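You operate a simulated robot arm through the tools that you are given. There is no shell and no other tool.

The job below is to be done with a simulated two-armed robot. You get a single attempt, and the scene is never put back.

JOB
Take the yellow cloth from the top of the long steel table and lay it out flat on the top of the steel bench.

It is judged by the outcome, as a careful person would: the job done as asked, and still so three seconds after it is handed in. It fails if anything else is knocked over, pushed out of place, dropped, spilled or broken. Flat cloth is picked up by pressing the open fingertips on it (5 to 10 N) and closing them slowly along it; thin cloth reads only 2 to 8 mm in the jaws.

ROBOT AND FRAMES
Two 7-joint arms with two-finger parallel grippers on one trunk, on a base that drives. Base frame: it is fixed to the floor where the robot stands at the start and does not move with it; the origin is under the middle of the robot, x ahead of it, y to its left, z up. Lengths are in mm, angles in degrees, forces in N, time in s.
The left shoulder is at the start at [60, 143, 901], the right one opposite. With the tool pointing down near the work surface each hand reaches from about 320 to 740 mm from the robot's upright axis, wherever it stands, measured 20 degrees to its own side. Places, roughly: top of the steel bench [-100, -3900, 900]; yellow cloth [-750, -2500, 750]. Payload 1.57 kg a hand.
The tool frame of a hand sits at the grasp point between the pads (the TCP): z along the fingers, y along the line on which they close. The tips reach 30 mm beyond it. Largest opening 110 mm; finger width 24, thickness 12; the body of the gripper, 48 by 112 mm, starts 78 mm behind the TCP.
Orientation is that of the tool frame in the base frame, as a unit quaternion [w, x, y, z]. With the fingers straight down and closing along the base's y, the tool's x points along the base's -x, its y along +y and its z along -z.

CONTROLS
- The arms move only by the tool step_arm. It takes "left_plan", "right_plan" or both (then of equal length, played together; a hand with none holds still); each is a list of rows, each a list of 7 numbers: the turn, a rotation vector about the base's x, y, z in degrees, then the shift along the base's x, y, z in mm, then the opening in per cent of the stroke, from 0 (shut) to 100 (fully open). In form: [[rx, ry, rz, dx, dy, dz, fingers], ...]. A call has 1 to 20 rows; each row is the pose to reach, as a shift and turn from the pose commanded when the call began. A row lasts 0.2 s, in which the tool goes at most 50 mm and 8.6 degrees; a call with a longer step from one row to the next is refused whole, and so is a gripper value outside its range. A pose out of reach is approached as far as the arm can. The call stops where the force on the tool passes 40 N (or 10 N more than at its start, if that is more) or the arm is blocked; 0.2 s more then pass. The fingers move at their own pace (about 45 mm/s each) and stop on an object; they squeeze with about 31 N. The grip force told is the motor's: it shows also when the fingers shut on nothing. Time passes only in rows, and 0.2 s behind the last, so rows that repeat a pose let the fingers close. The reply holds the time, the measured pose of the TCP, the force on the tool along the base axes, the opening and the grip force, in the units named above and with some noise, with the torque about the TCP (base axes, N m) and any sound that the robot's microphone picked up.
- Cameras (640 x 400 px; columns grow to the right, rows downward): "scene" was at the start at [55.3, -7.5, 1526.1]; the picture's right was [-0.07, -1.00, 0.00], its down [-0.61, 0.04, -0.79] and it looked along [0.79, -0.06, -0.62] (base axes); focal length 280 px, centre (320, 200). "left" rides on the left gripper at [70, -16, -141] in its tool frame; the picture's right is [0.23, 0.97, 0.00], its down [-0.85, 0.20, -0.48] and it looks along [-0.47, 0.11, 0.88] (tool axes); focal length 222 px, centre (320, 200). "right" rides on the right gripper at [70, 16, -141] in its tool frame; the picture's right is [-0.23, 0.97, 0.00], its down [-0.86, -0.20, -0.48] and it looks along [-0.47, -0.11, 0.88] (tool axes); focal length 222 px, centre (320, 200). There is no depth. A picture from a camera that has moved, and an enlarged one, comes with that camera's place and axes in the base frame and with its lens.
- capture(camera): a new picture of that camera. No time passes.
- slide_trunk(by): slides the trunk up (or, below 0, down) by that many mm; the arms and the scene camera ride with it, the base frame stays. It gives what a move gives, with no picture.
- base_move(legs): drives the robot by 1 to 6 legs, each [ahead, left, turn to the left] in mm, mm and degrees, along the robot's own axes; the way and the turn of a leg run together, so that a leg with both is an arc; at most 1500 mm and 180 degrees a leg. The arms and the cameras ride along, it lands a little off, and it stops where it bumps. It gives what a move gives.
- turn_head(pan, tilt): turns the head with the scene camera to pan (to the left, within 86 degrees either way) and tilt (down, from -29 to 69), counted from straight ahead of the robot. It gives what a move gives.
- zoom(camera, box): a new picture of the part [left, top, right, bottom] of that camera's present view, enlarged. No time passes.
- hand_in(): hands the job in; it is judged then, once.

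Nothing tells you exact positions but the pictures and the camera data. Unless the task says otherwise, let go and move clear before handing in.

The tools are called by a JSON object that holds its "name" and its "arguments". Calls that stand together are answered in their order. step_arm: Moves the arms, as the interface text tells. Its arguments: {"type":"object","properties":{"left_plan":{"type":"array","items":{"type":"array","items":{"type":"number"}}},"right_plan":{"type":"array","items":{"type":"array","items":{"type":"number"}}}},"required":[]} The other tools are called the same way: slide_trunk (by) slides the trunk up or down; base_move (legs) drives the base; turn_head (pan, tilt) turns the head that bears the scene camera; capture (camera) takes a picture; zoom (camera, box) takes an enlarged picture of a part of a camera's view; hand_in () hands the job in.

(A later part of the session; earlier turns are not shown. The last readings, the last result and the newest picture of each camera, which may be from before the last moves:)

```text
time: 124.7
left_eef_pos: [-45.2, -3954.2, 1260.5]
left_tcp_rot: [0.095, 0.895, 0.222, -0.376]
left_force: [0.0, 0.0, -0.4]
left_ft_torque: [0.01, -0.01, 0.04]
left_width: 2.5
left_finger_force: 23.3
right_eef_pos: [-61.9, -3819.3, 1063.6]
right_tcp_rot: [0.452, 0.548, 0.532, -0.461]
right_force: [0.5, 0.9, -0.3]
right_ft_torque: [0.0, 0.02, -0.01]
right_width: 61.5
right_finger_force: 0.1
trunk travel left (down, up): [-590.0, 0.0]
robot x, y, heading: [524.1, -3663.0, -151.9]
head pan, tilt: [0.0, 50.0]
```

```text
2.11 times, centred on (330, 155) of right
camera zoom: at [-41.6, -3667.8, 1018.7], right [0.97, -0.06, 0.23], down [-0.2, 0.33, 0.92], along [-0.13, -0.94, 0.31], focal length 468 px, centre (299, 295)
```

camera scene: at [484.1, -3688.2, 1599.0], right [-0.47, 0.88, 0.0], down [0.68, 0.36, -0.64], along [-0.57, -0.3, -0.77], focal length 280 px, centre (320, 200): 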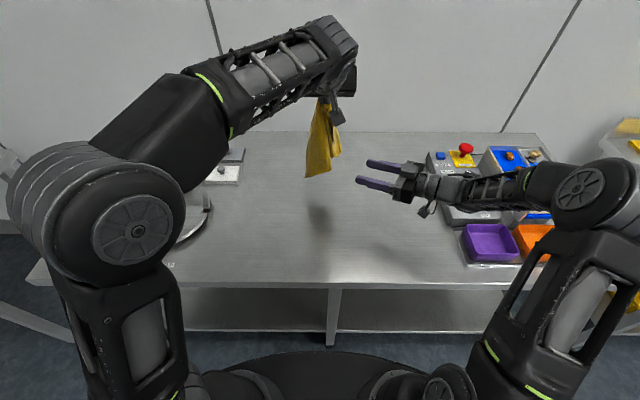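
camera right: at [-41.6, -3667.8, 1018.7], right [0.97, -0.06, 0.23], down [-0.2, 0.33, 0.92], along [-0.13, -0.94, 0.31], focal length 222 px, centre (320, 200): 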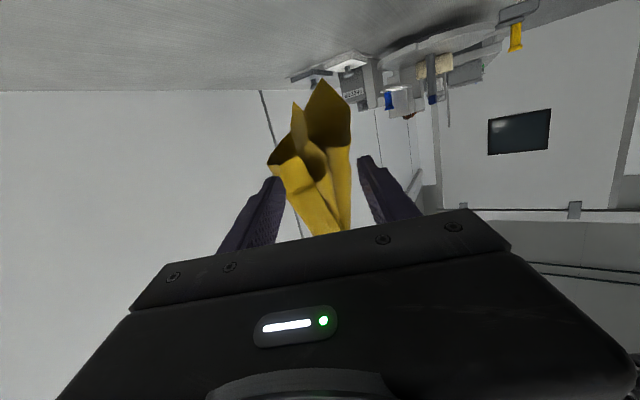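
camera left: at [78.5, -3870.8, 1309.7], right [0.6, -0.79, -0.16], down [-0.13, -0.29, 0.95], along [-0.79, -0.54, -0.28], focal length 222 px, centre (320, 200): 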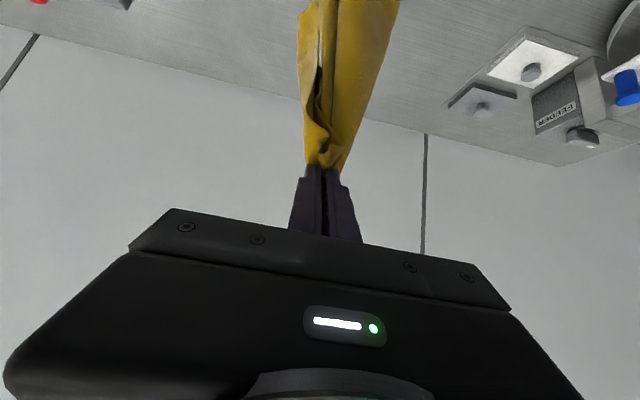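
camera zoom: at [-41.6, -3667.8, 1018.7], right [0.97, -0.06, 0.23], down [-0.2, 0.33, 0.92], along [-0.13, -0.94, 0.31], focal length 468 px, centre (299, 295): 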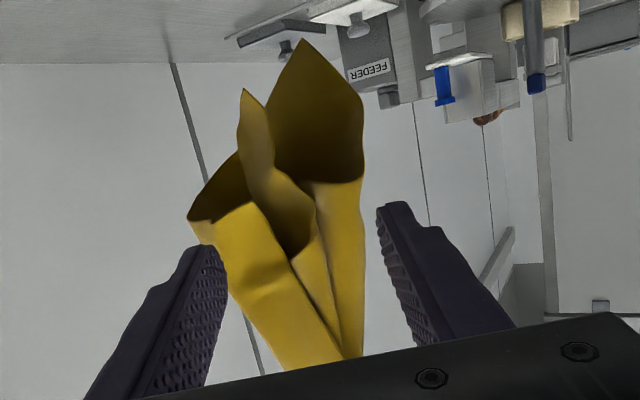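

From this side the outer strip is clearly isolated: its bottom edge runs from about [ahead 665, right 48] to [705, 65]. I'll line the jaws up with it, a little way out.

{"name": "step_arm", "arguments": {"right_plan": [[0, 0, 0, -15, -17, 0, 56], [0, 0, 0, -30, -34, 0, 56], [0, 0, 0, -44.1, -50.6, 0, 56], [0, 0, 0, -44.1, -50.6, 0, 56]]}}

{"name": "zoom", "arguments": {"camera": "right", "box": [230, 60, 430, 250]}}

{"name": "zoom", "arguments": {"camera": "scene", "box": [290, 110, 390, 190]}}

```text
time: 125.7
left_eef_pos: [-46.5, -3953.3, 1260.5]
left_tcp_rot: [0.094, 0.894, 0.221, -0.378]
left_force: [-1.0, -0.2, -0.4]
left_ft_torque: [-0.02, 0.02, 0.06]
left_width: 2.1
left_finger_force: 23.5
right_eef_pos: [-106.2, -3869.8, 1063.6]
right_tcp_rot: [0.452, 0.548, 0.531, -0.462]
right_force: [-0.4, -0.7, 0.3]
right_ft_torque: [-0.01, 0.02, 0.01]
right_width: 61.6
right_finger_force: 0.0
trunk travel left (down, up): [-590.0, 0.0]
robot x, y, heading: [527.8, -3663.1, -152.1]
head pan, tilt: [0.0, 50.0]
```

```text
2.11 times, centred on (330, 155) of right
camera zoom: at [-85.5, -3718.5, 1018.9], right [0.97, -0.06, 0.23], down [-0.19, 0.34, 0.92], along [-0.13, -0.94, 0.31], focal length 468 px, centre (299, 295)
```

zoom: 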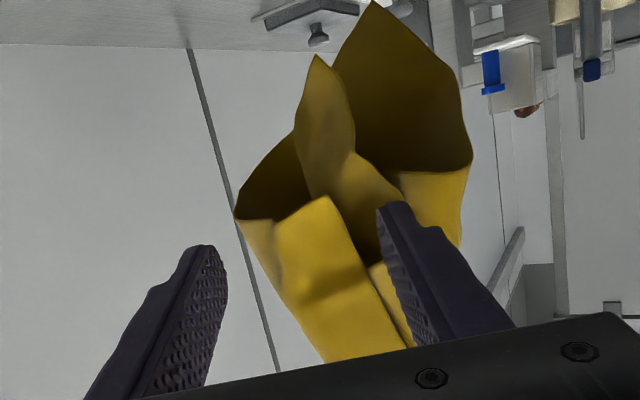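

```text
5.00 times, centred on (340, 150) of scene
camera zoom: at [483.9, -3688.0, 1599.0], right [-0.47, 0.88, 0.0], down [0.68, 0.36, -0.64], along [-0.57, -0.3, -0.77], focal length 1402 px, centre (220, 450)
```

zoom: 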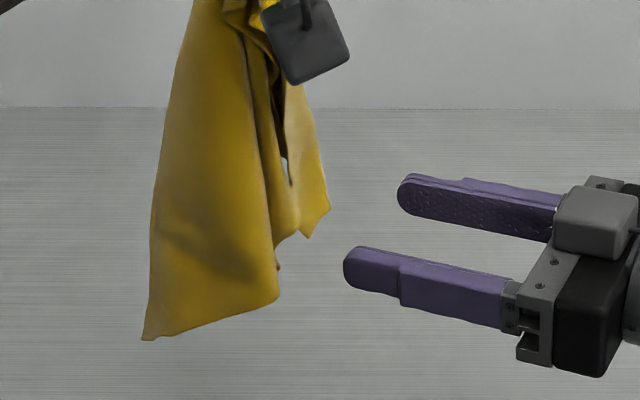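

The strip's free corner and edge are clearly visible and lined up between the fingers. I'll shift slightly and advance.

{"name": "step_arm", "arguments": {"right_plan": [[0, 0, 0, -4, -12, 0, 56], [0, 0, 0, -5, -23, 0, 56], [0, 0, 0, -6, -34, 0, 56], [0, 0, 0, -6.9, -45.6, 0, 56], [0, 0, 0, -6.9, -45.6, 0, 56]]}}

{"name": "zoom", "arguments": {"camera": "right", "box": [230, 60, 430, 250]}}

{"name": "zoom", "arguments": {"camera": "scene", "box": [290, 110, 390, 190]}}

```text
time: 126.9
left_eef_pos: [-47.6, -3954.2, 1259.7]
left_tcp_rot: [0.094, 0.894, 0.222, -0.377]
left_force: [0.3, -0.1, 0.1]
left_ft_torque: [0.01, -0.03, 0.01]
left_width: 2.3
left_finger_force: 24.6
right_eef_pos: [-112.5, -3916.0, 1063.7]
right_tcp_rot: [0.451, 0.548, 0.532, -0.461]
right_force: [0.3, -0.8, -0.4]
right_ft_torque: [0.02, 0.0, 0.0]
right_width: 61.5
right_finger_force: 0.1
trunk travel left (down, up): [-590.0, 0.0]
robot x, y, heading: [520.2, -3665.8, -152.1]
head pan, tilt: [0.0, 50.0]
```

```text
2.11 times, centred on (330, 155) of right
camera zoom: at [-93.1, -3763.6, 1018.6], right [0.97, -0.06, 0.23], down [-0.19, 0.34, 0.92], along [-0.13, -0.94, 0.31], focal length 468 px, centre (299, 295)
```

zoom: 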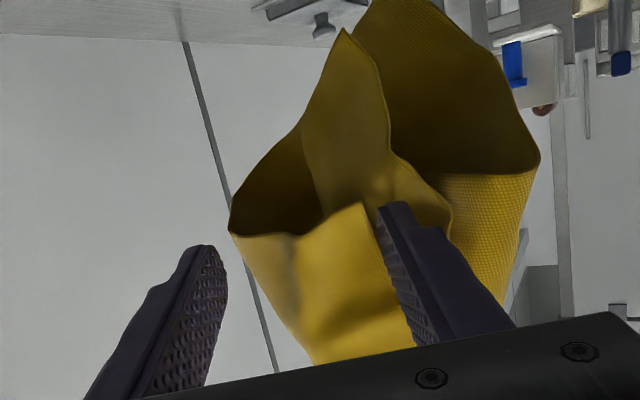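

```text
5.00 times, centred on (340, 150) of scene
camera zoom: at [483.6, -3688.1, 1598.9], right [-0.47, 0.88, 0.0], down [0.68, 0.36, -0.64], along [-0.57, -0.3, -0.77], focal length 1402 px, centre (220, 450)
```

zoom: 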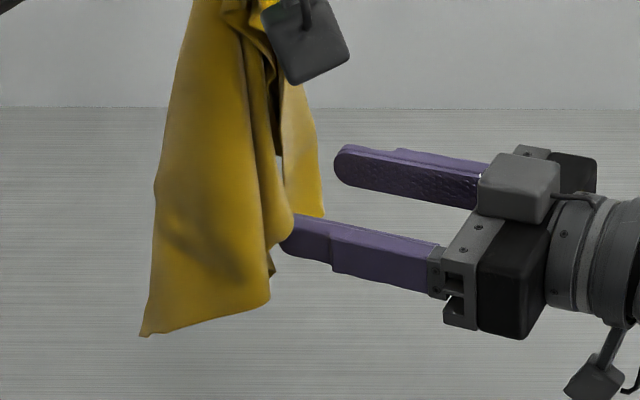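

The strip is between the fingers, with the near finger just in front of the free corner. Closing gently.

{"name": "step_arm", "arguments": {"right_plan": [[0, 0, 0, 0, 0, 0, 50], [0, 0, 0, 0, 0, 0, 42], [0, 0, 0, 0, 0, 0, 34], [0, 0, 0, 0, 0, 0, 26], [0, 0, 0, 0, 0, 0, 18], [0, 0, 0, 0, 0, 0, 10], [0, 0, 0, 0, 0, 0, 3], [0, 0, 0, 0, 0, 0, 0], [0, 0, 0, 0, 0, 0, 0], [0, 0, 0, 0, 0, 0, 0]]}}

{"name": "zoom", "arguments": {"camera": "right", "box": [230, 60, 430, 250]}}

{"name": "zoom", "arguments": {"camera": "scene", "box": [290, 110, 390, 190]}}

```text
time: 129.1
left_eef_pos: [-45.9, -3952.3, 1260.6]
left_tcp_rot: [0.094, 0.894, 0.221, -0.377]
left_force: [0.9, 0.0, -0.7]
left_ft_torque: [0.0, -0.02, 0.0]
left_width: 2.3
left_finger_force: 23.9
right_eef_pos: [-113.7, -3913.6, 1064.3]
right_tcp_rot: [0.451, 0.548, 0.532, -0.461]
right_force: [-0.2, 0.5, -0.3]
right_ft_torque: [0.02, 0.02, -0.01]
right_width: 2.4
right_finger_force: 23.5
trunk travel left (down, up): [-590.0, 0.0]
robot x, y, heading: [526.8, -3668.2, -152.0]
head pan, tilt: [0.0, 50.0]
```

```text
2.11 times, centred on (330, 155) of right
camera zoom: at [-93.1, -3763.6, 1018.7], right [0.97, -0.06, 0.23], down [-0.19, 0.34, 0.92], along [-0.13, -0.94, 0.31], focal length 468 px, centre (299, 295)
```

zoom: 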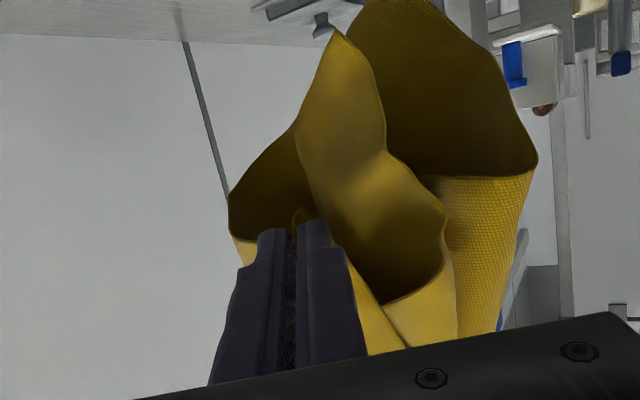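

```text
5.00 times, centred on (340, 150) of scene
camera zoom: at [483.6, -3688.3, 1598.9], right [-0.47, 0.88, 0.0], down [0.68, 0.36, -0.64], along [-0.57, -0.3, -0.77], focal length 1402 px, centre (220, 450)
```

zoom: 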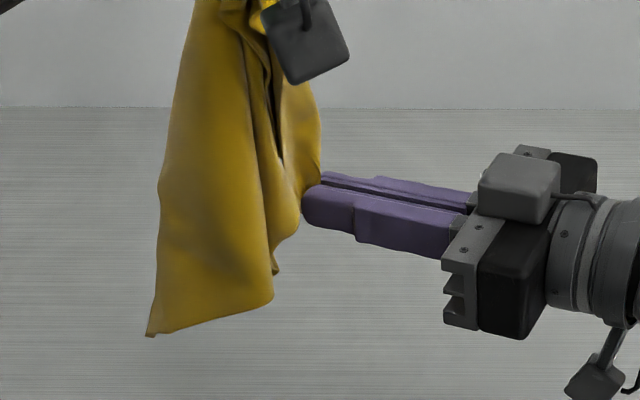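

The right hand now holds the outer corner alone (2.4 mm, same as a single pinch). I'll raise it, turn it to face ahead, and spread the two hands apart so the front edge opens between them.

{"name": "step_arm", "arguments": {"left_plan": [[0, 0, 0, 2, -4, 0, 0], [0, 0, 0, 5, -9, 0, 0], [0, 0, 0, 8, -15, 0, 0], [0, 0, 0, 11, -21, 0, 0], [0, 0, 0, 14, -27, 0, 0], [0, 0, 0, 17, -33, 0, 0], [0, 0, 0, 20, -38, 0, 0], [0, 0, 0, 23, -43, 0, 0], [0, 0, 0, 26, -48, 0, 0], [0, 0, 0, 28, -53, 0, 0], [0, 0, 0, 28, -53, 0, 0]], "right_plan": [[0, 0, -3, 0, 0, 12, 0], [0, 0, -9, 0, 3, 25, 0], [0, 0, -15, 0, 7, 38, 0], [0, 0, -21, -1, 12, 51, 0], [0, 0, -28, -2, 17, 64, 0], [0, 0, -35, -3, 23, 77, 0], [0, 0, -42, -4, 29, 90, 0], [0, 0, -48, -5, 35, 103, 0], [0, 0, -54, -6, 41, 116, 0], [0, 0, -60, -8, 47, 130, 0], [0, 0, -60, -8, 47, 130, 0]]}}

{"name": "capture", "arguments": {"camera": "scene"}}

{"name": "zoom", "arguments": {"camera": "scene", "box": [260, 80, 420, 200]}}

{"name": "capture", "arguments": {"camera": "left"}}

{"name": "capture", "arguments": {"camera": "right"}}

```text
time: 131.5
left_eef_pos: [-19.2, -4005.8, 1260.7]
left_tcp_rot: [0.094, 0.894, 0.221, -0.378]
left_force: [0.3, -0.1, -0.6]
left_ft_torque: [0.03, 0.0, -0.01]
left_width: 2.2
left_finger_force: 23.6
right_eef_pos: [-120.5, -3867.6, 1194.3]
right_tcp_rot: [0.16, 0.74, 0.187, -0.626]
right_force: [-0.6, -0.9, 0.4]
right_ft_torque: [-0.01, 0.02, 0.03]
right_width: 2.6
right_finger_force: 24.0
trunk travel left (down, up): [-590.0, 0.0]
robot x, y, heading: [529.5, -3663.9, -151.9]
head pan, tilt: [0.0, 50.0]
```

```text
taken
camera scene: at [483.4, -3688.1, 1598.9], right [-0.47, 0.88, 0.0], down [0.68, 0.36, -0.64], along [-0.57, -0.3, -0.77], focal length 280 px, centre (320, 200)
```

scene: 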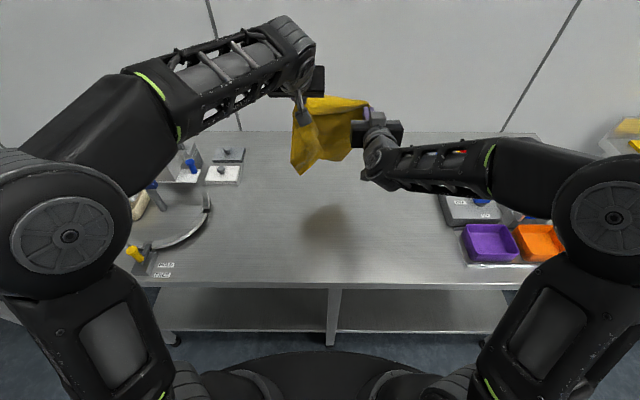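

```text
3.33 times, centred on (340, 140) of scene
camera zoom: at [483.4, -3688.1, 1598.9], right [-0.47, 0.88, 0.0], down [0.68, 0.36, -0.64], along [-0.57, -0.3, -0.77], focal length 934 px, centre (253, 400)
```

zoom: 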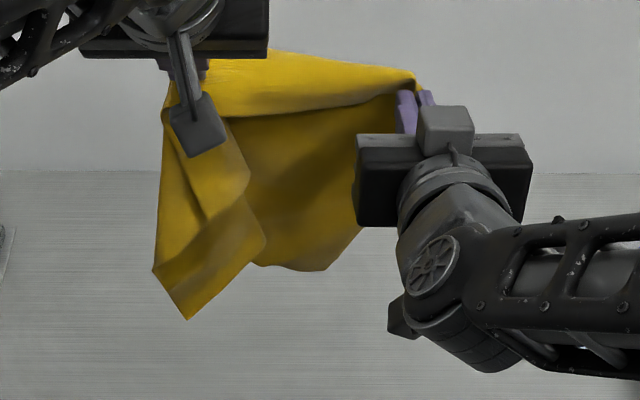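

```text
taken
camera left: at [106.4, -3922.6, 1309.4], right [0.59, -0.79, -0.16], down [-0.13, -0.29, 0.95], along [-0.79, -0.54, -0.28], focal length 222 px, centre (320, 200)
```

left: 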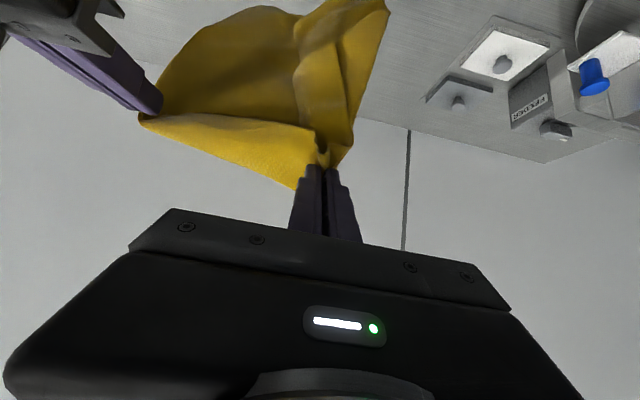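

```text
taken
camera right: at [19.6, -3809.2, 1148.8], right [0.43, -0.87, 0.23], down [0.19, 0.34, 0.92], along [-0.88, -0.35, 0.31], focal length 222 px, centre (320, 200)
```

right: 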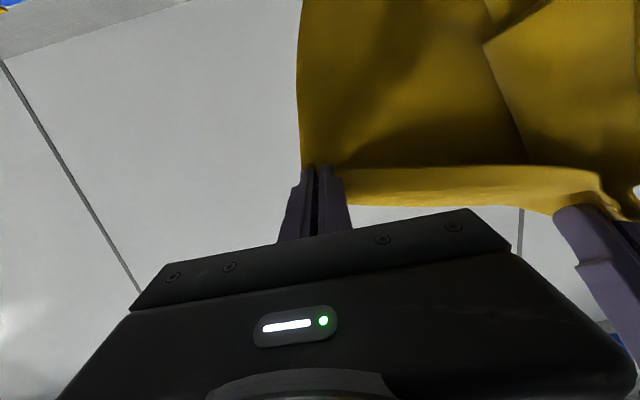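

Excellent: the sheet now hangs open between the two hands, with only the short left overhang hanging below the left grip. I'll bring both hands to a matched start pose further left, with the lower edge just reaching the bench.

{"name": "step_arm", "arguments": {"left_plan": [[0, 0, 0, 0.8, -10, -10, 0], [0, 0, 0, 1.5, -20, -25, 0], [0, 0, 0, 2.3, -30, -40, 0], [0, 0, 0, 3, -40, -55, 0], [0, 0, 0, 3.8, -50, -70, 0], [0, 0, 0, 4.5, -60, -86, 0], [0, 0, 0, 5.3, -69.7, -103, 0], [0, 0, 0, 5.3, -69.7, -103, 0]], "right_plan": [[2.3, -4.4, 0, 3, -7, 0, 0], [4.7, -8.8, 0, 6, -14, -5, 0], [7, -13.2, 0, 9, -21, -10, 0], [9.4, -17.6, 0, 12.5, -28, -15, 0], [11.7, -22, 0, 16, -35, -22, 0], [14.1, -26.5, 0, 19, -42, -30, 0], [16.4, -30.9, 0, 21.9, -48.4, -37, 0], [16.4, -30.9, 0, 21.9, -48.4, -37, 0]]}}

{"name": "capture", "arguments": {"camera": "scene"}}

{"name": "zoom", "arguments": {"camera": "scene", "box": [230, 90, 390, 210]}}

{"name": "capture", "arguments": {"camera": "left"}}

{"name": "capture", "arguments": {"camera": "right"}}

```text
time: 133.3
left_eef_pos: [-13.5, -4077.5, 1157.8]
left_tcp_rot: [0.094, 0.895, 0.222, -0.376]
left_force: [-1.2, 1.5, 0.0]
left_ft_torque: [0.02, 0.06, -0.04]
left_width: 2.2
left_finger_force: 24.0
right_eef_pos: [-98.1, -3916.1, 1158.2]
right_tcp_rot: [0.098, 0.895, 0.224, -0.373]
right_force: [1.8, -1.9, -0.1]
right_ft_torque: [0.01, 0.01, 0.07]
right_width: 2.3
right_finger_force: 24.0
trunk travel left (down, up): [-590.0, 0.0]
robot x, y, heading: [527.4, -3666.9, -152.2]
head pan, tilt: [0.0, 50.0]
```

```text
taken
camera scene: at [484.1, -3688.0, 1599.0], right [-0.47, 0.88, 0.0], down [0.68, 0.36, -0.64], along [-0.57, -0.3, -0.77], focal length 280 px, centre (320, 200)
```

scene: 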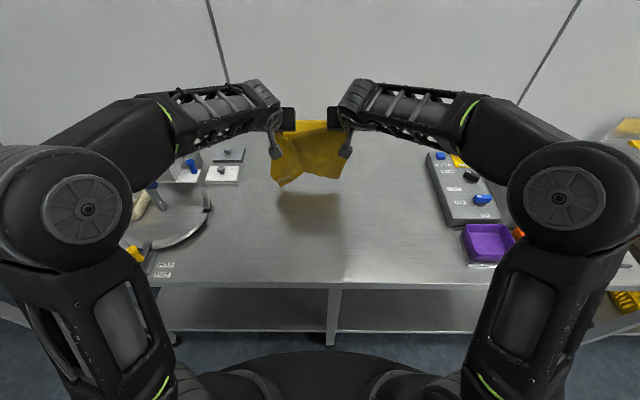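

```text
3.33 times, centred on (310, 150) of scene
camera zoom: at [484.1, -3688.0, 1599.0], right [-0.47, 0.88, 0.0], down [0.68, 0.36, -0.64], along [-0.57, -0.3, -0.77], focal length 934 px, centre (353, 367)
```

zoom: 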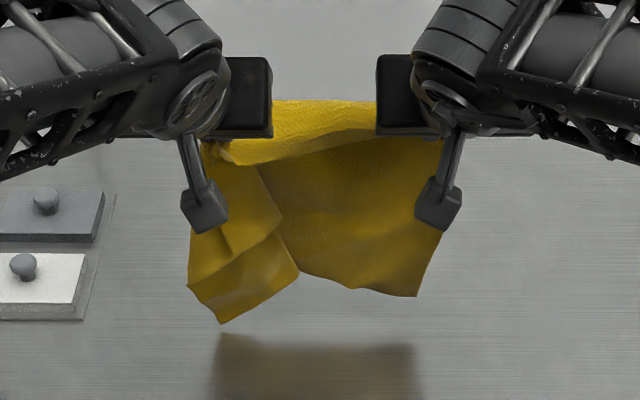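

```text
taken
camera left: at [112.2, -3993.3, 1206.5], right [0.59, -0.79, -0.16], down [-0.13, -0.29, 0.95], along [-0.79, -0.54, -0.28], focal length 222 px, centre (320, 200)
```

left: 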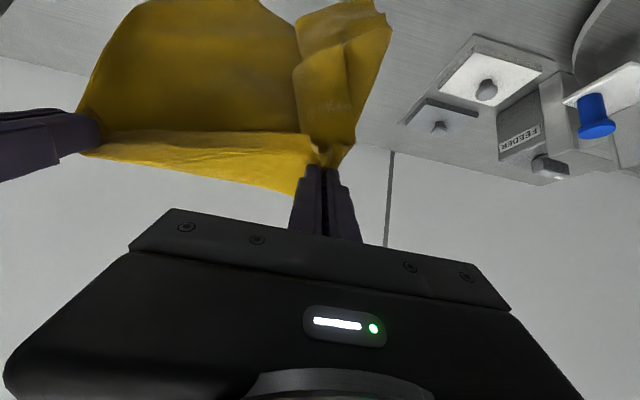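

```text
taken
camera right: at [40.8, -3859.0, 1207.1], right [0.32, -0.93, 0.17], down [-0.33, 0.06, 0.94], along [-0.89, -0.36, -0.29], focal length 222 px, centre (320, 200)
```

right: 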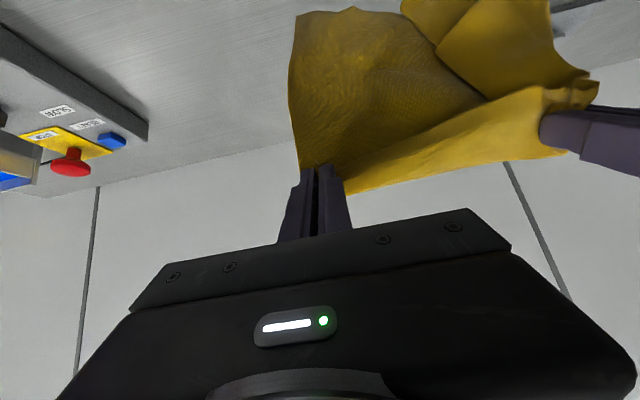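

The sheet hangs open and clear of the bench, with the left overhang curled on my side of it. To keep that overhang on top rather than underneath, I'll lay the cloth in the other direction: first bring both hands back toward me, then lay toward the wall.

{"name": "step_arm", "arguments": {"left_plan": [[1.2, -2.2, 0, 21, 11.2, 2, 0], [2.3, -4.4, 0, 42, 22.4, 4, 0], [3.5, -6.6, 0, 63, 33.6, 6, 0], [4.7, -8.8, 0, 84, 44.8, 7, 0], [5.9, -11, 0, 105, 56, 8, 0], [7, -13.3, 0, 126, 67.2, 8, 0], [8.2, -15.5, 0, 147, 78.4, 8, 0], [9.4, -17.7, 0, 168, 89.6, 8, 0], [10.5, -19.9, 0, 190, 101, 8, 0], [11.7, -22.1, 0, 211, 112.2, 8, 0], [11.7, -22.1, 0, 211, 112.2, 8, 0], [11.7, -22.1, 0, 211, 112.2, 8, 0]], "right_plan": [[1.2, -2.2, 0, 21, 11.2, 2, 0], [2.3, -4.4, 0, 42, 22.4, 4, 0], [3.5, -6.6, 0, 63, 33.6, 6, 0], [4.7, -8.8, 0, 84, 44.8, 7, 0], [5.9, -11, 0, 105, 56, 8, 0], [7, -13.3, 0, 126, 67.2, 8, 0], [8.2, -15.5, 0, 147, 78.4, 8, 0], [9.4, -17.7, 0, 168, 89.6, 8, 0], [10.5, -19.9, 0, 190, 101, 8, 0], [11.7, -22.1, 0, 211, 112.2, 8, 0], [11.7, -22.1, 0, 211, 112.2, 8, 0], [11.7, -22.1, 0, 211, 112.2, 8, 0]]}}

{"name": "capture", "arguments": {"camera": "scene"}}

{"name": "zoom", "arguments": {"camera": "scene", "box": [200, 120, 420, 290]}}

{"name": "capture", "arguments": {"camera": "left"}}

{"name": "capture", "arguments": {"camera": "right"}}

```text
time: 135.9
left_eef_pos: [197.8, -3964.0, 1165.8]
left_tcp_rot: [0.043, 0.955, 0.236, -0.174]
left_force: [-1.4, 0.7, 0.7]
left_ft_torque: [0.04, 0.04, 0.0]
left_width: 2.3
left_finger_force: 24.5
right_eef_pos: [113.5, -3804.6, 1163.9]
right_tcp_rot: [0.047, 0.955, 0.237, -0.171]
right_force: [0.4, -1.5, -0.4]
right_ft_torque: [0.0, -0.02, 0.05]
right_width: 2.3
right_finger_force: 24.3
trunk travel left (down, up): [-590.0, 0.0]
robot x, y, heading: [524.8, -3666.5, -152.1]
head pan, tilt: [0.0, 50.0]
```

```text
taken
camera scene: at [484.2, -3688.1, 1599.0], right [-0.47, 0.88, 0.0], down [0.68, 0.36, -0.64], along [-0.57, -0.3, -0.77], focal length 280 px, centre (320, 200)
```

scene: 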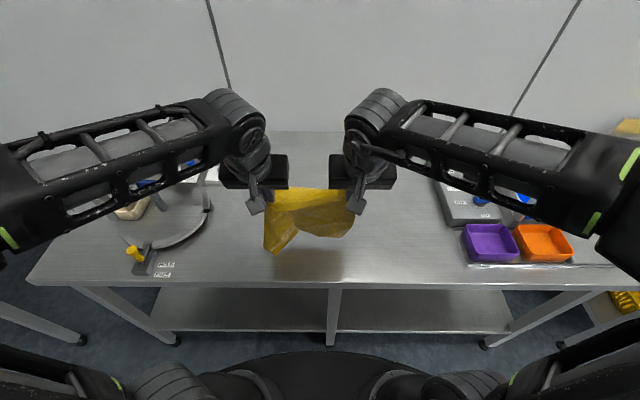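

```text
2.35 times, centred on (310, 205) of scene
camera zoom: at [484.2, -3688.1, 1599.0], right [-0.47, 0.88, 0.0], down [0.68, 0.36, -0.64], along [-0.57, -0.3, -0.77], focal length 660 px, centre (344, 188)
```

zoom: 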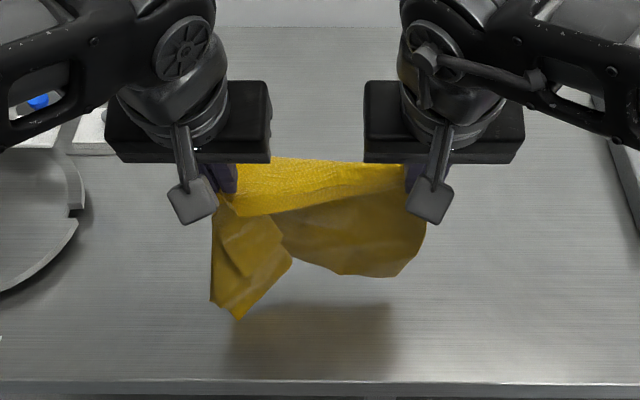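

```text
taken
camera left: at [292.5, -3896.0, 1273.0], right [0.64, -0.76, -0.08], down [-0.46, -0.47, 0.75], along [-0.61, -0.44, -0.66], focal length 222 px, centre (320, 200)
```

left: 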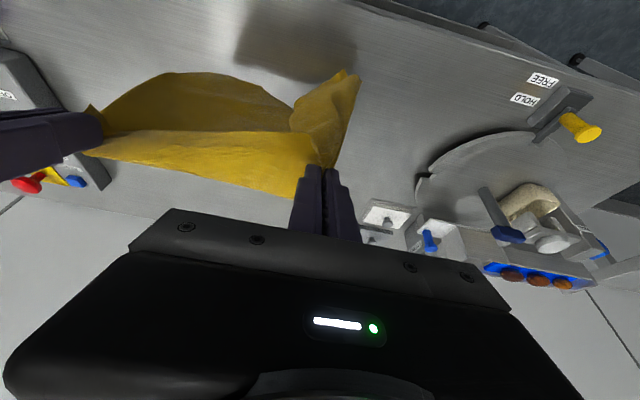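

```text
taken
camera right: at [222.5, -3763.4, 1272.3], right [0.27, -0.96, 0.09], down [-0.66, -0.11, 0.75], along [-0.7, -0.26, -0.66], focal length 222 px, centre (320, 200)
```

right: 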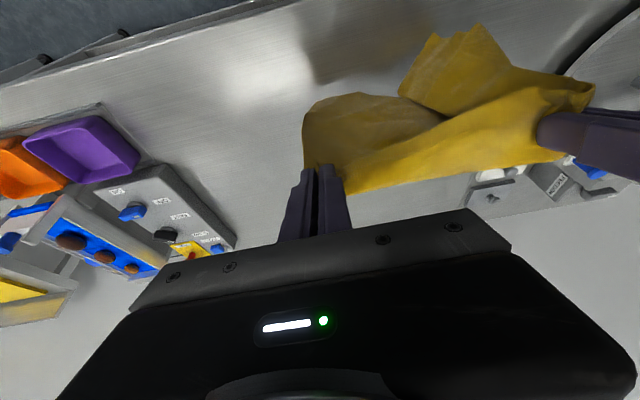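

Ready to lay toward the wall. I'll lower until the free edge touches, then move the hands toward the wall while descending to about 150 mm.

{"name": "step_arm", "arguments": {"left_plan": [[0, 0, 0, 0, 0, -12, 0], [0, 0, 0, 0, 0, -25, 0], [0, 0, 0, 0, 0, -38, 0], [0, 0, 0, -15.9, -8.5, -48, 0], [0, 0, 0, -32.7, -17.4, -60, 0], [0, 0, 0, -49.4, -26.3, -72, 0], [0, 0, 0, -66.2, -35.2, -85, 0], [0, 0, 0, -83, -44.1, -98, 0], [0, 0, 0, -98.9, -52.6, -110, 0]], "right_plan": [[0, 0, 0, 0, 0, -12, 0], [0, 0, 0, 0, 0, -25, 0], [0, 0, 0, 0, 0, -38, 0], [0, 0, 0, -15.9, -8.5, -48, 0], [0, 0, 0, -32.7, -17.4, -60, 0], [0, 0, 0, -49.4, -26.3, -72, 0], [0, 0, 0, -66.2, -35.2, -85, 0], [0, 0, 0, -83, -44.1, -98, 0], [0, 0, 0, -98.9, -52.6, -110, 0]]}}

{"name": "zoom", "arguments": {"camera": "scene", "box": [200, 120, 420, 290]}}

{"name": "capture", "arguments": {"camera": "left"}}

{"name": "capture", "arguments": {"camera": "right"}}

```text
time: 137.9
left_eef_pos: [98.7, -4016.8, 1055.5]
left_tcp_rot: [0.044, 0.955, 0.237, -0.175]
left_force: [-1.4, 1.0, -0.3]
left_ft_torque: [0.04, 0.05, 0.03]
left_width: 2.3
left_finger_force: 24.1
right_eef_pos: [12.8, -3858.5, 1053.5]
right_tcp_rot: [0.048, 0.955, 0.238, -0.171]
right_force: [0.3, -0.2, 0.4]
right_ft_torque: [-0.05, -0.01, 0.06]
right_width: 2.3
right_finger_force: 24.0
trunk travel left (down, up): [-590.0, 0.0]
robot x, y, heading: [522.7, -3668.6, -152.4]
head pan, tilt: [0.0, 50.0]
```

```text
2.35 times, centred on (310, 205) of scene
camera zoom: at [482.3, -3688.8, 1598.9], right [-0.47, 0.88, 0.0], down [0.68, 0.36, -0.64], along [-0.57, -0.3, -0.77], focal length 660 px, centre (344, 188)
```

zoom: 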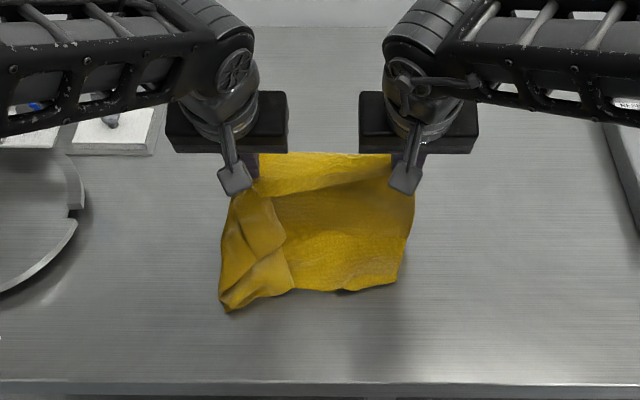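

```text
taken
camera left: at [192.1, -3949.0, 1163.5], right [0.64, -0.76, -0.08], down [-0.47, -0.47, 0.75], along [-0.61, -0.44, -0.66], focal length 222 px, centre (320, 200)
```

left: 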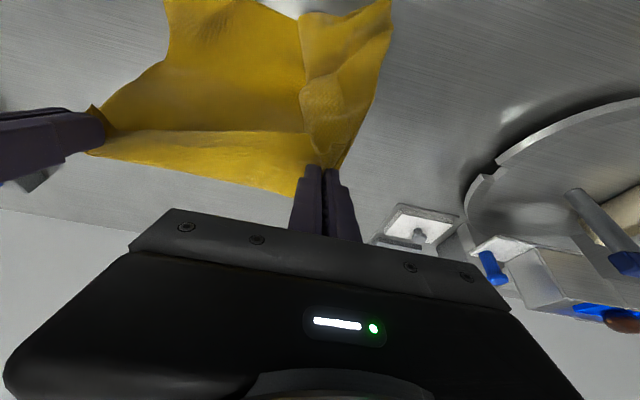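

```text
taken
camera right: at [121.9, -3816.8, 1161.8], right [0.27, -0.96, 0.09], down [-0.66, -0.11, 0.74], along [-0.7, -0.26, -0.66], focal length 222 px, centre (320, 200)
```

right: 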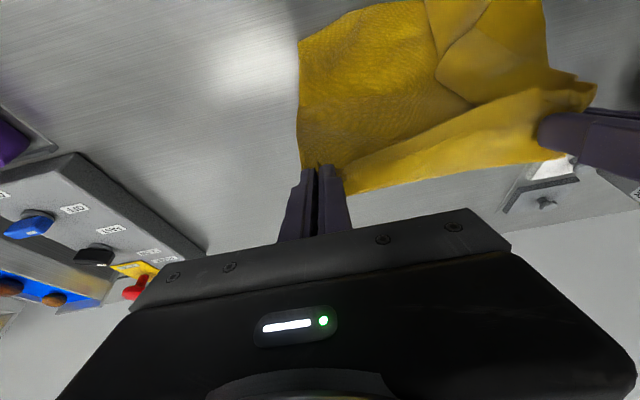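

The cloth is laying out well: the main sheet is flat and the left overhang is folded on top where it can be reached. I'll continue laying toward the wall down to just above the bench.

{"name": "step_arm", "arguments": {"left_plan": [[-0.2, 0.4, 0, -12.2, -6.5, -12.6, 0], [-0.5, 0.9, 0, -24.4, -13, -25.2, 0], [-0.9, 1.7, 0, -35, -18.6, -37.4, 0], [-1.4, 2.6, 0, -45.6, -24.2, -49.6, 0], [-1.6, 3, 0, -55.5, -29.5, -61.2, 0], [-1.9, 3.5, 0, -65.4, -34.8, -72.8, 0], [-2.3, 4.4, 0, -73.8, -39.3, -83.5, 0], [-2.8, 5.3, 0, -82.2, -43.7, -94.2, 0], [-3, 5.7, 0, -90, -47.9, -104.4, 0], [-3.3, 6.2, 0, -97.7, -52, -114.5, 0], [-3.7, 7, 0, -103.5, -55, -122, 0], [-4.2, 7.9, 0, -109.3, -58.1, -129, 0], [-4.7, 8.8, 0, -115.9, -61.6, -137.2, 0], [-4.7, 8.8, 0, -115.9, -61.6, -137.2, 0]], "right_plan": [[-0.2, 0.4, 0, -12.2, -6.5, -12.6, 0], [-0.5, 0.9, 0, -24.4, -13, -25.2, 0], [-0.9, 1.7, 0, -35, -18.6, -37.4, 0], [-1.4, 2.6, 0, -45.6, -24.2, -49.6, 0], [-1.6, 3, 0, -55.5, -29.5, -61.2, 0], [-1.9, 3.5, 0, -65.4, -34.8, -72.8, 0], [-2.3, 4.4, 0, -73.8, -39.3, -83.5, 0], [-2.8, 5.3, 0, -82.2, -43.7, -94.2, 0], [-3, 5.7, 0, -90, -47.9, -104.4, 0], [-3.3, 6.2, 0, -97.7, -52, -114.5, 0], [-3.7, 7, 0, -103.5, -55, -122, 0], [-4.2, 7.9, 0, -109.3, -58.1, -129, 0], [-4.7, 8.8, 0, -115.9, -61.6, -137.2, 0], [-4.7, 8.8, 0, -115.9, -61.6, -137.2, 0]]}}

{"name": "zoom", "arguments": {"camera": "scene", "box": [200, 120, 420, 290]}}

{"name": "capture", "arguments": {"camera": "left"}}

{"name": "capture", "arguments": {"camera": "right"}}

```text
time: 140.9
left_eef_pos: [-17.3, -4076.9, 917.7]
left_tcp_rot: [0.064, 0.936, 0.232, -0.257]
left_force: [-1.6, 0.9, 0.9]
left_ft_torque: [0.05, 0.01, 0.0]
left_width: 2.3
left_finger_force: 23.5
right_eef_pos: [-102.8, -3918.1, 918.0]
right_tcp_rot: [0.069, 0.936, 0.234, -0.253]
right_force: [1.0, -1.1, 0.1]
right_ft_torque: [-0.03, -0.01, 0.07]
right_width: 2.5
right_finger_force: 23.9
trunk travel left (down, up): [-590.0, 0.0]
robot x, y, heading: [525.4, -3666.3, -152.1]
head pan, tilt: [0.0, 50.0]
```

```text
2.35 times, centred on (310, 205) of scene
camera zoom: at [483.9, -3688.3, 1599.0], right [-0.47, 0.88, 0.0], down [0.68, 0.36, -0.64], along [-0.57, -0.3, -0.77], focal length 660 px, centre (344, 188)
```

zoom: 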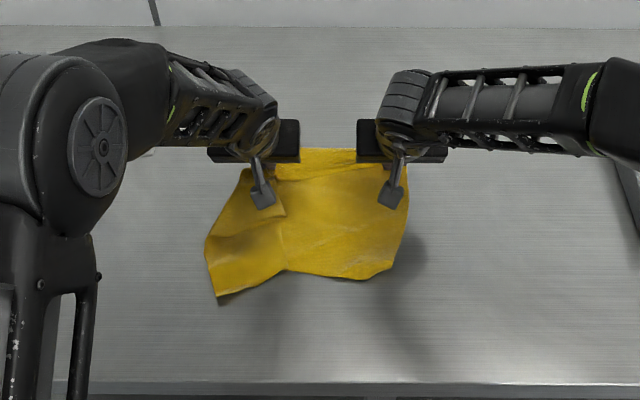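

```text
taken
camera left: at [91.9, -4002.2, 1004.1], right [0.63, -0.77, -0.11], down [-0.34, -0.4, 0.85], along [-0.7, -0.49, -0.52], focal length 222 px, centre (320, 200)
```

left: 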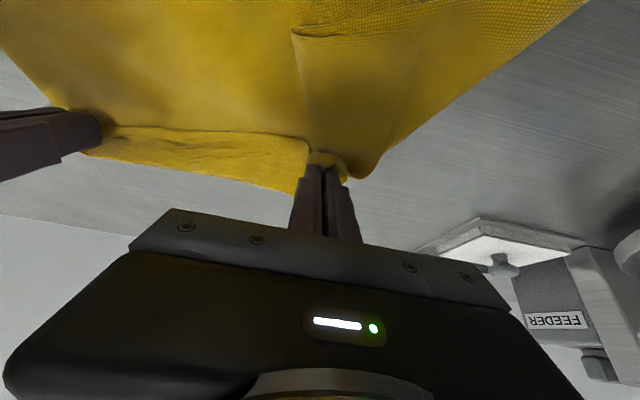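

```text
taken
camera right: at [21.7, -3868.8, 1003.8], right [0.29, -0.95, 0.13], down [-0.53, -0.05, 0.84], along [-0.8, -0.31, -0.52], focal length 222 px, centre (320, 200)
```

right: 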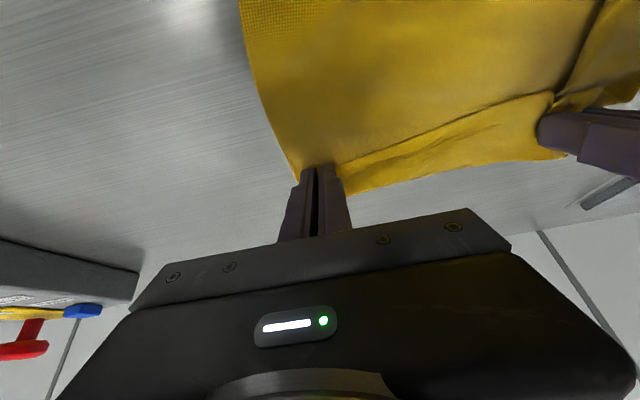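

Nearly everything is flat; the left overhang lies folded on top. I'll touch down and release both hands gently.

{"name": "step_arm", "arguments": {"left_plan": [[0, 0, 0, -4.4, -2.3, -2, 0], [0, 0, 0, -4.4, -2.3, -4, 0], [0, 0, 0, -4.4, -2.3, -4, 0]], "right_plan": [[0, 0, 0, -4.4, -2.3, -2, 0], [0, 0, 0, -4.4, -2.3, -4, 0], [0, 0, 0, -4.4, -2.3, -4, 0]]}}

```text
time: 141.7
left_eef_pos: [-21.0, -4079.6, 916.1]
left_tcp_rot: [0.065, 0.936, 0.232, -0.259]
left_force: [0.3, 0.7, 10.7]
left_ft_torque: [-0.03, 0.03, -0.01]
left_width: 2.4
left_finger_force: 24.1
right_eef_pos: [-106.9, -3919.7, 914.8]
right_tcp_rot: [0.069, 0.936, 0.234, -0.254]
right_force: [0.9, -0.7, 0.5]
right_ft_torque: [-0.03, 0.02, 0.07]
right_width: 2.5
right_finger_force: 23.7
trunk travel left (down, up): [-590.0, 0.0]
robot x, y, heading: [521.2, -3662.5, -152.4]
head pan, tilt: [0.0, 50.0]
```

Left hand is touching down. I'll open both hands slowly and lift straight off.

{"name": "step_arm", "arguments": {"left_plan": [[0, 0, 0, 0, 0, 0.5, 4], [0, 0, 0, 0, 0, 0.5, 8], [0, 0, 0, 0, 0, 0.5, 13], [0, 0, 0, 0, 0, 0.5, 18], [0, 0, 0, 0, 0, 0.5, 24], [0, 0, 0, 0, 0, 0.5, 30], [0, 0, 0, 0, 0, 0.5, 36], [0, 0, 0, 0, 0, 6, 36], [0, 0, 0, 0, 0, 20, 36], [0, 0, 0, 0, 0, 45, 36], [0, 0, 0, 0, 0, 80, 36], [0, 0, 0, 0, 0, 120, 36]], "right_plan": [[0, 0, 0, 0, 0, -1, 4], [0, 0, 0, 0, 0, -1, 8], [0, 0, 0, 0, 0, -1, 13], [0, 0, 0, 0, 0, -1, 18], [0, 0, 0, 0, 0, -1, 24], [0, 0, 0, 0, 0, -1, 30], [0, 0, 0, 0, 0, -1, 36], [0, 0, 0, 0, 0, 6, 36], [0, 0, 0, 0, 0, 20, 36], [0, 0, 0, 0, 0, 45, 36], [0, 0, 0, 0, 0, 80, 36], [0, 0, 0, 0, 0, 120, 36]]}}

{"name": "capture", "arguments": {"camera": "scene"}}

{"name": "zoom", "arguments": {"camera": "scene", "box": [220, 150, 420, 270]}}

{"name": "capture", "arguments": {"camera": "left"}}

{"name": "capture", "arguments": {"camera": "right"}}

```text
time: 144.3
left_eef_pos: [-20.7, -4080.6, 1034.2]
left_tcp_rot: [0.064, 0.936, 0.232, -0.256]
left_force: [-0.5, 1.1, 0.3]
left_ft_torque: [0.02, -0.01, -0.01]
left_width: 39.6
left_finger_force: 0.0
right_eef_pos: [-106.9, -3919.6, 1034.5]
right_tcp_rot: [0.069, 0.936, 0.234, -0.253]
right_force: [0.3, -0.5, -0.5]
right_ft_torque: [0.03, 0.02, 0.01]
right_width: 39.6
right_finger_force: 0.1
trunk travel left (down, up): [-590.0, 0.0]
robot x, y, heading: [522.5, -3665.7, -151.8]
head pan, tilt: [0.0, 50.0]
```

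```text
taken
camera scene: at [484.6, -3687.9, 1598.9], right [-0.47, 0.88, 0.0], down [0.68, 0.36, -0.64], along [-0.57, -0.3, -0.77], focal length 280 px, centre (320, 200)
```

scene: 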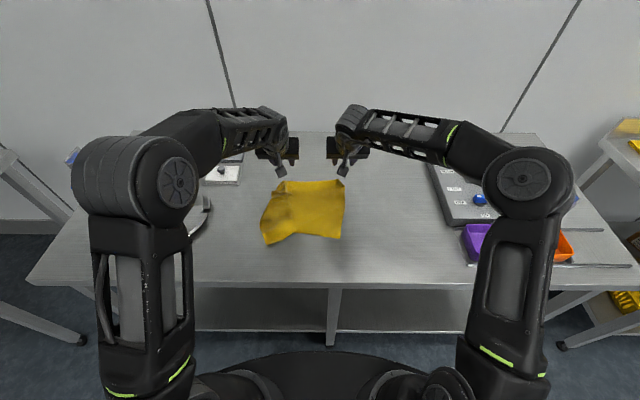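

```text
3.20 times, centred on (320, 210) of scene
camera zoom: at [484.6, -3687.9, 1598.9], right [-0.47, 0.88, 0.0], down [0.68, 0.36, -0.64], along [-0.57, -0.3, -0.77], focal length 897 px, centre (320, 168)
```

zoom: 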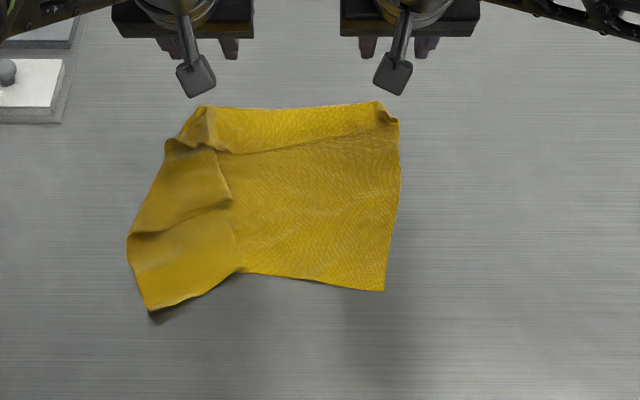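

```text
taken
camera left: at [89.0, -4004.5, 1119.8], right [0.63, -0.77, -0.11], down [-0.34, -0.4, 0.85], along [-0.7, -0.49, -0.52], focal length 222 px, centre (320, 200)
```

left: 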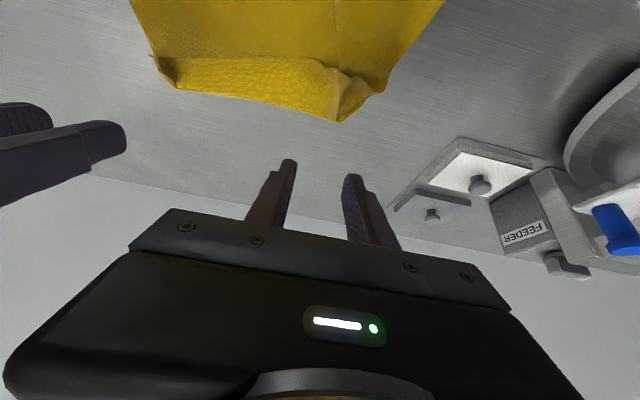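

```text
taken
camera right: at [16.9, -3870.6, 1120.0], right [0.29, -0.95, 0.12], down [-0.53, -0.05, 0.84], along [-0.8, -0.31, -0.52], focal length 222 px, centre (320, 200)
```

right: 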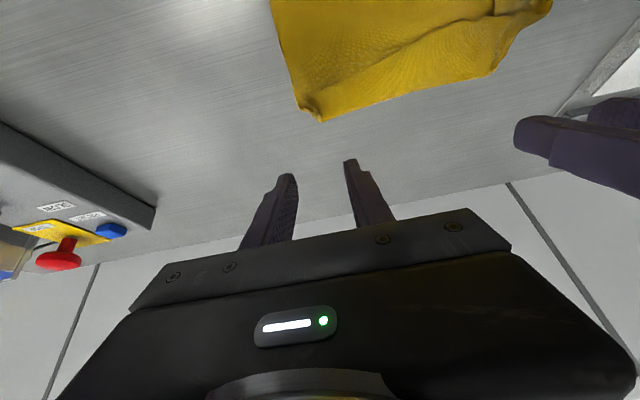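

The cloth is down; two margins remain folded over on top: the left part (about 90 mm) and a strip along the far edge (about 50 mm). I'll move the hands to get a closer look from above.

{"name": "step_arm", "arguments": {"left_plan": [[3.5, -6.6, 0, 20, 11, 5, 36], [7, -13.2, 0, 40, 21, 10, 36], [10.5, -19.9, 0, 60, 32, 15, 36], [14, -26.5, 0, 80, 43, 20, 36], [14, -26.5, 0, 100, 53, 25, 36], [14, -26.5, 0, 120, 64, 30, 36], [14, -26.5, 0, 140, 75, 35, 36], [14, -26.5, 0, 160, 85, 40, 36], [14, -26.5, 0, 160, 85, 40, 36]], "right_plan": [[3.5, -6.6, 0, 15, 25, 10, 36], [7, -13.2, 0, 30, 50, 20, 36], [10.5, -19.9, 0, 40, 75, 30, 36], [14, -26.5, 0, 50, 100, 40, 36], [14, -26.5, 0, 60, 125, 50, 36], [14, -26.5, 0, 70, 150, 60, 36], [14, -26.5, 0, 70, 175, 60, 36], [14, -26.5, 0, 70, 190, 60, 36], [14, -26.5, 0, 70, 190, 60, 36]]}}

{"name": "capture", "arguments": {"camera": "left"}}

{"name": "capture", "arguments": {"camera": "right"}}

{"name": "zoom", "arguments": {"camera": "scene", "box": [240, 160, 370, 260]}}

```text
time: 146.3
left_eef_pos: [137.0, -3996.6, 1074.6]
left_tcp_rot: [0.003, 0.971, 0.24, -0.006]
left_force: [-1.0, 0.3, 0.0]
left_ft_torque: [0.02, -0.01, 0.0]
left_width: 39.5
left_finger_force: 0.1
right_eef_pos: [-39.0, -3731.3, 1093.8]
right_tcp_rot: [0.007, 0.971, 0.24, -0.002]
right_force: [-0.2, 0.9, -0.7]
right_ft_torque: [0.0, -0.03, 0.0]
right_width: 39.7
right_finger_force: 0.1
trunk travel left (down, up): [-590.0, 0.0]
robot x, y, heading: [526.9, -3666.7, -152.0]
head pan, tilt: [0.0, 50.0]
```

```text
taken
camera left: at [193.0, -3948.8, 1214.7], right [0.66, -0.76, 0.0], down [-0.66, -0.57, 0.49], along [-0.37, -0.32, -0.87], focal length 222 px, centre (320, 200)
```

left: 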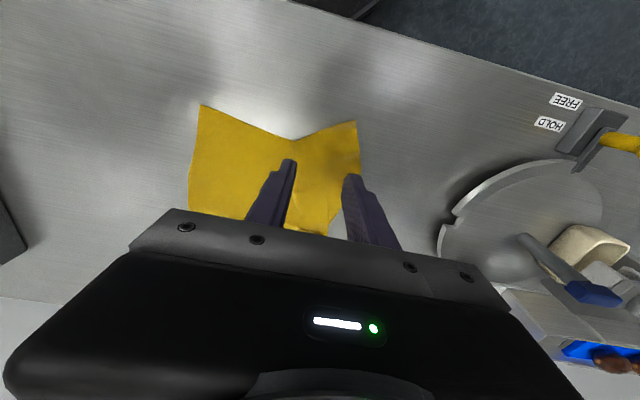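

```text
taken
camera right: at [31.5, -3709.7, 1233.6], right [0.25, -0.97, 0.01], down [-0.85, -0.22, 0.48], along [-0.46, -0.13, -0.88], focal length 222 px, centre (320, 200)
```

right: 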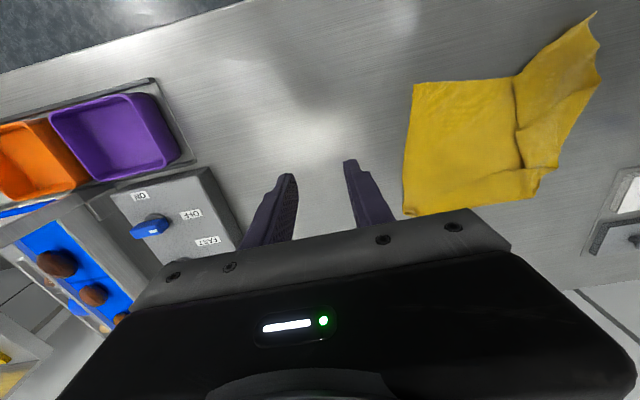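

```text
4.00 times, centred on (305, 210) of scene
camera zoom: at [483.1, -3688.5, 1598.9], right [-0.47, 0.88, 0.0], down [0.68, 0.36, -0.64], along [-0.57, -0.3, -0.77], focal length 1121 px, centre (380, 160)
```

zoom: 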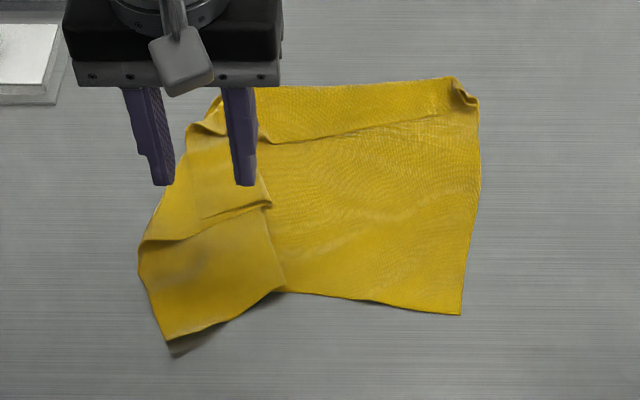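

{"name": "step_arm", "arguments": {"left_plan": [[0, 0, 0, 15, -30, 5, 36], [0, 0, 0, 30, -60, 10, 36], [0, 0, 0, 45, -90, 15, 36], [0, 0, 0, 55, -105, 20, 36]]}}

{"name": "zoom", "arguments": {"camera": "scene", "box": [250, 170, 330, 250]}}

{"name": "zoom", "arguments": {"camera": "scene", "box": [300, 170, 370, 250]}}

{"name": "zoom", "arguments": {"camera": "right", "box": [390, 0, 630, 230]}}

{"name": "capture", "arguments": {"camera": "left"}}

```text
time: 147.3
left_eef_pos: [194.5, -4102.5, 1092.6]
left_tcp_rot: [0.003, 0.971, 0.24, -0.006]
left_force: [0.2, -0.9, -0.7]
left_ft_torque: [0.01, -0.03, -0.03]
left_width: 39.7
left_finger_force: 0.0
right_eef_pos: [-37.4, -3731.1, 1092.3]
right_tcp_rot: [0.008, 0.971, 0.24, -0.003]
right_force: [-0.5, 0.2, 0.0]
right_ft_torque: [0.0, 0.0, -0.02]
right_width: 39.5
right_finger_force: 0.1
trunk travel left (down, up): [-590.0, 0.0]
robot x, y, heading: [526.3, -3665.7, -152.1]
head pan, tilt: [0.0, 50.0]
```

```text
5.00 times, centred on (290, 210) of scene
camera zoom: at [483.9, -3688.3, 1598.9], right [-0.47, 0.88, 0.0], down [0.68, 0.36, -0.64], along [-0.57, -0.3, -0.77], focal length 1402 px, centre (470, 150)
```

zoom: 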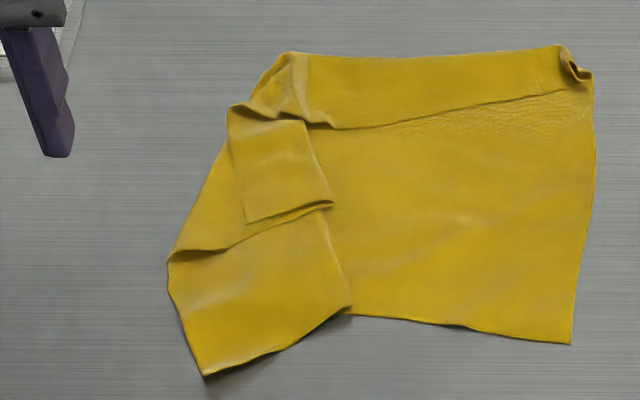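

```text
5.00 times, centred on (335, 210) of scene
camera zoom: at [483.9, -3688.3, 1598.9], right [-0.47, 0.88, 0.0], down [0.68, 0.36, -0.64], along [-0.57, -0.3, -0.77], focal length 1402 px, centre (245, 150)
```

zoom: 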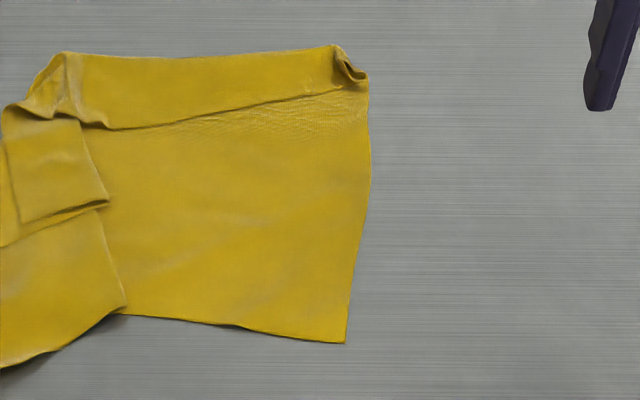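

```text
1.74 times, centred on (510, 115) of right
camera zoom: at [32.0, -3709.7, 1233.8], right [0.25, -0.97, 0.01], down [-0.85, -0.22, 0.48], along [-0.46, -0.13, -0.88], focal length 386 px, centre (-10, 348)
```

zoom: 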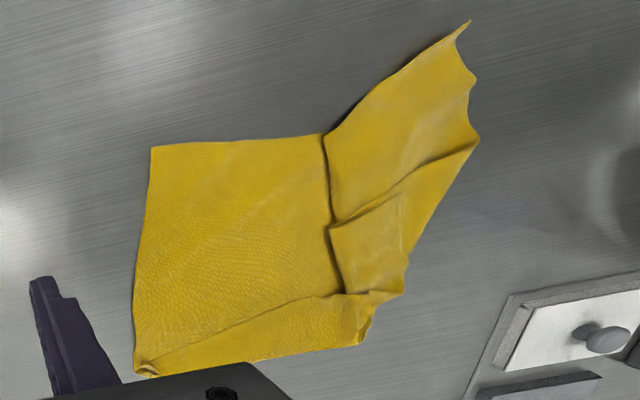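

```text
taken
camera left: at [248.7, -4054.5, 1233.8], right [0.65, -0.76, 0.0], down [-0.66, -0.57, 0.49], along [-0.37, -0.32, -0.87], focal length 222 px, centre (320, 200)
```

left: 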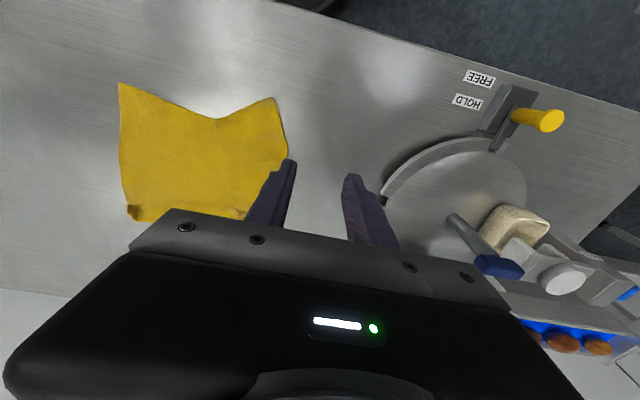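

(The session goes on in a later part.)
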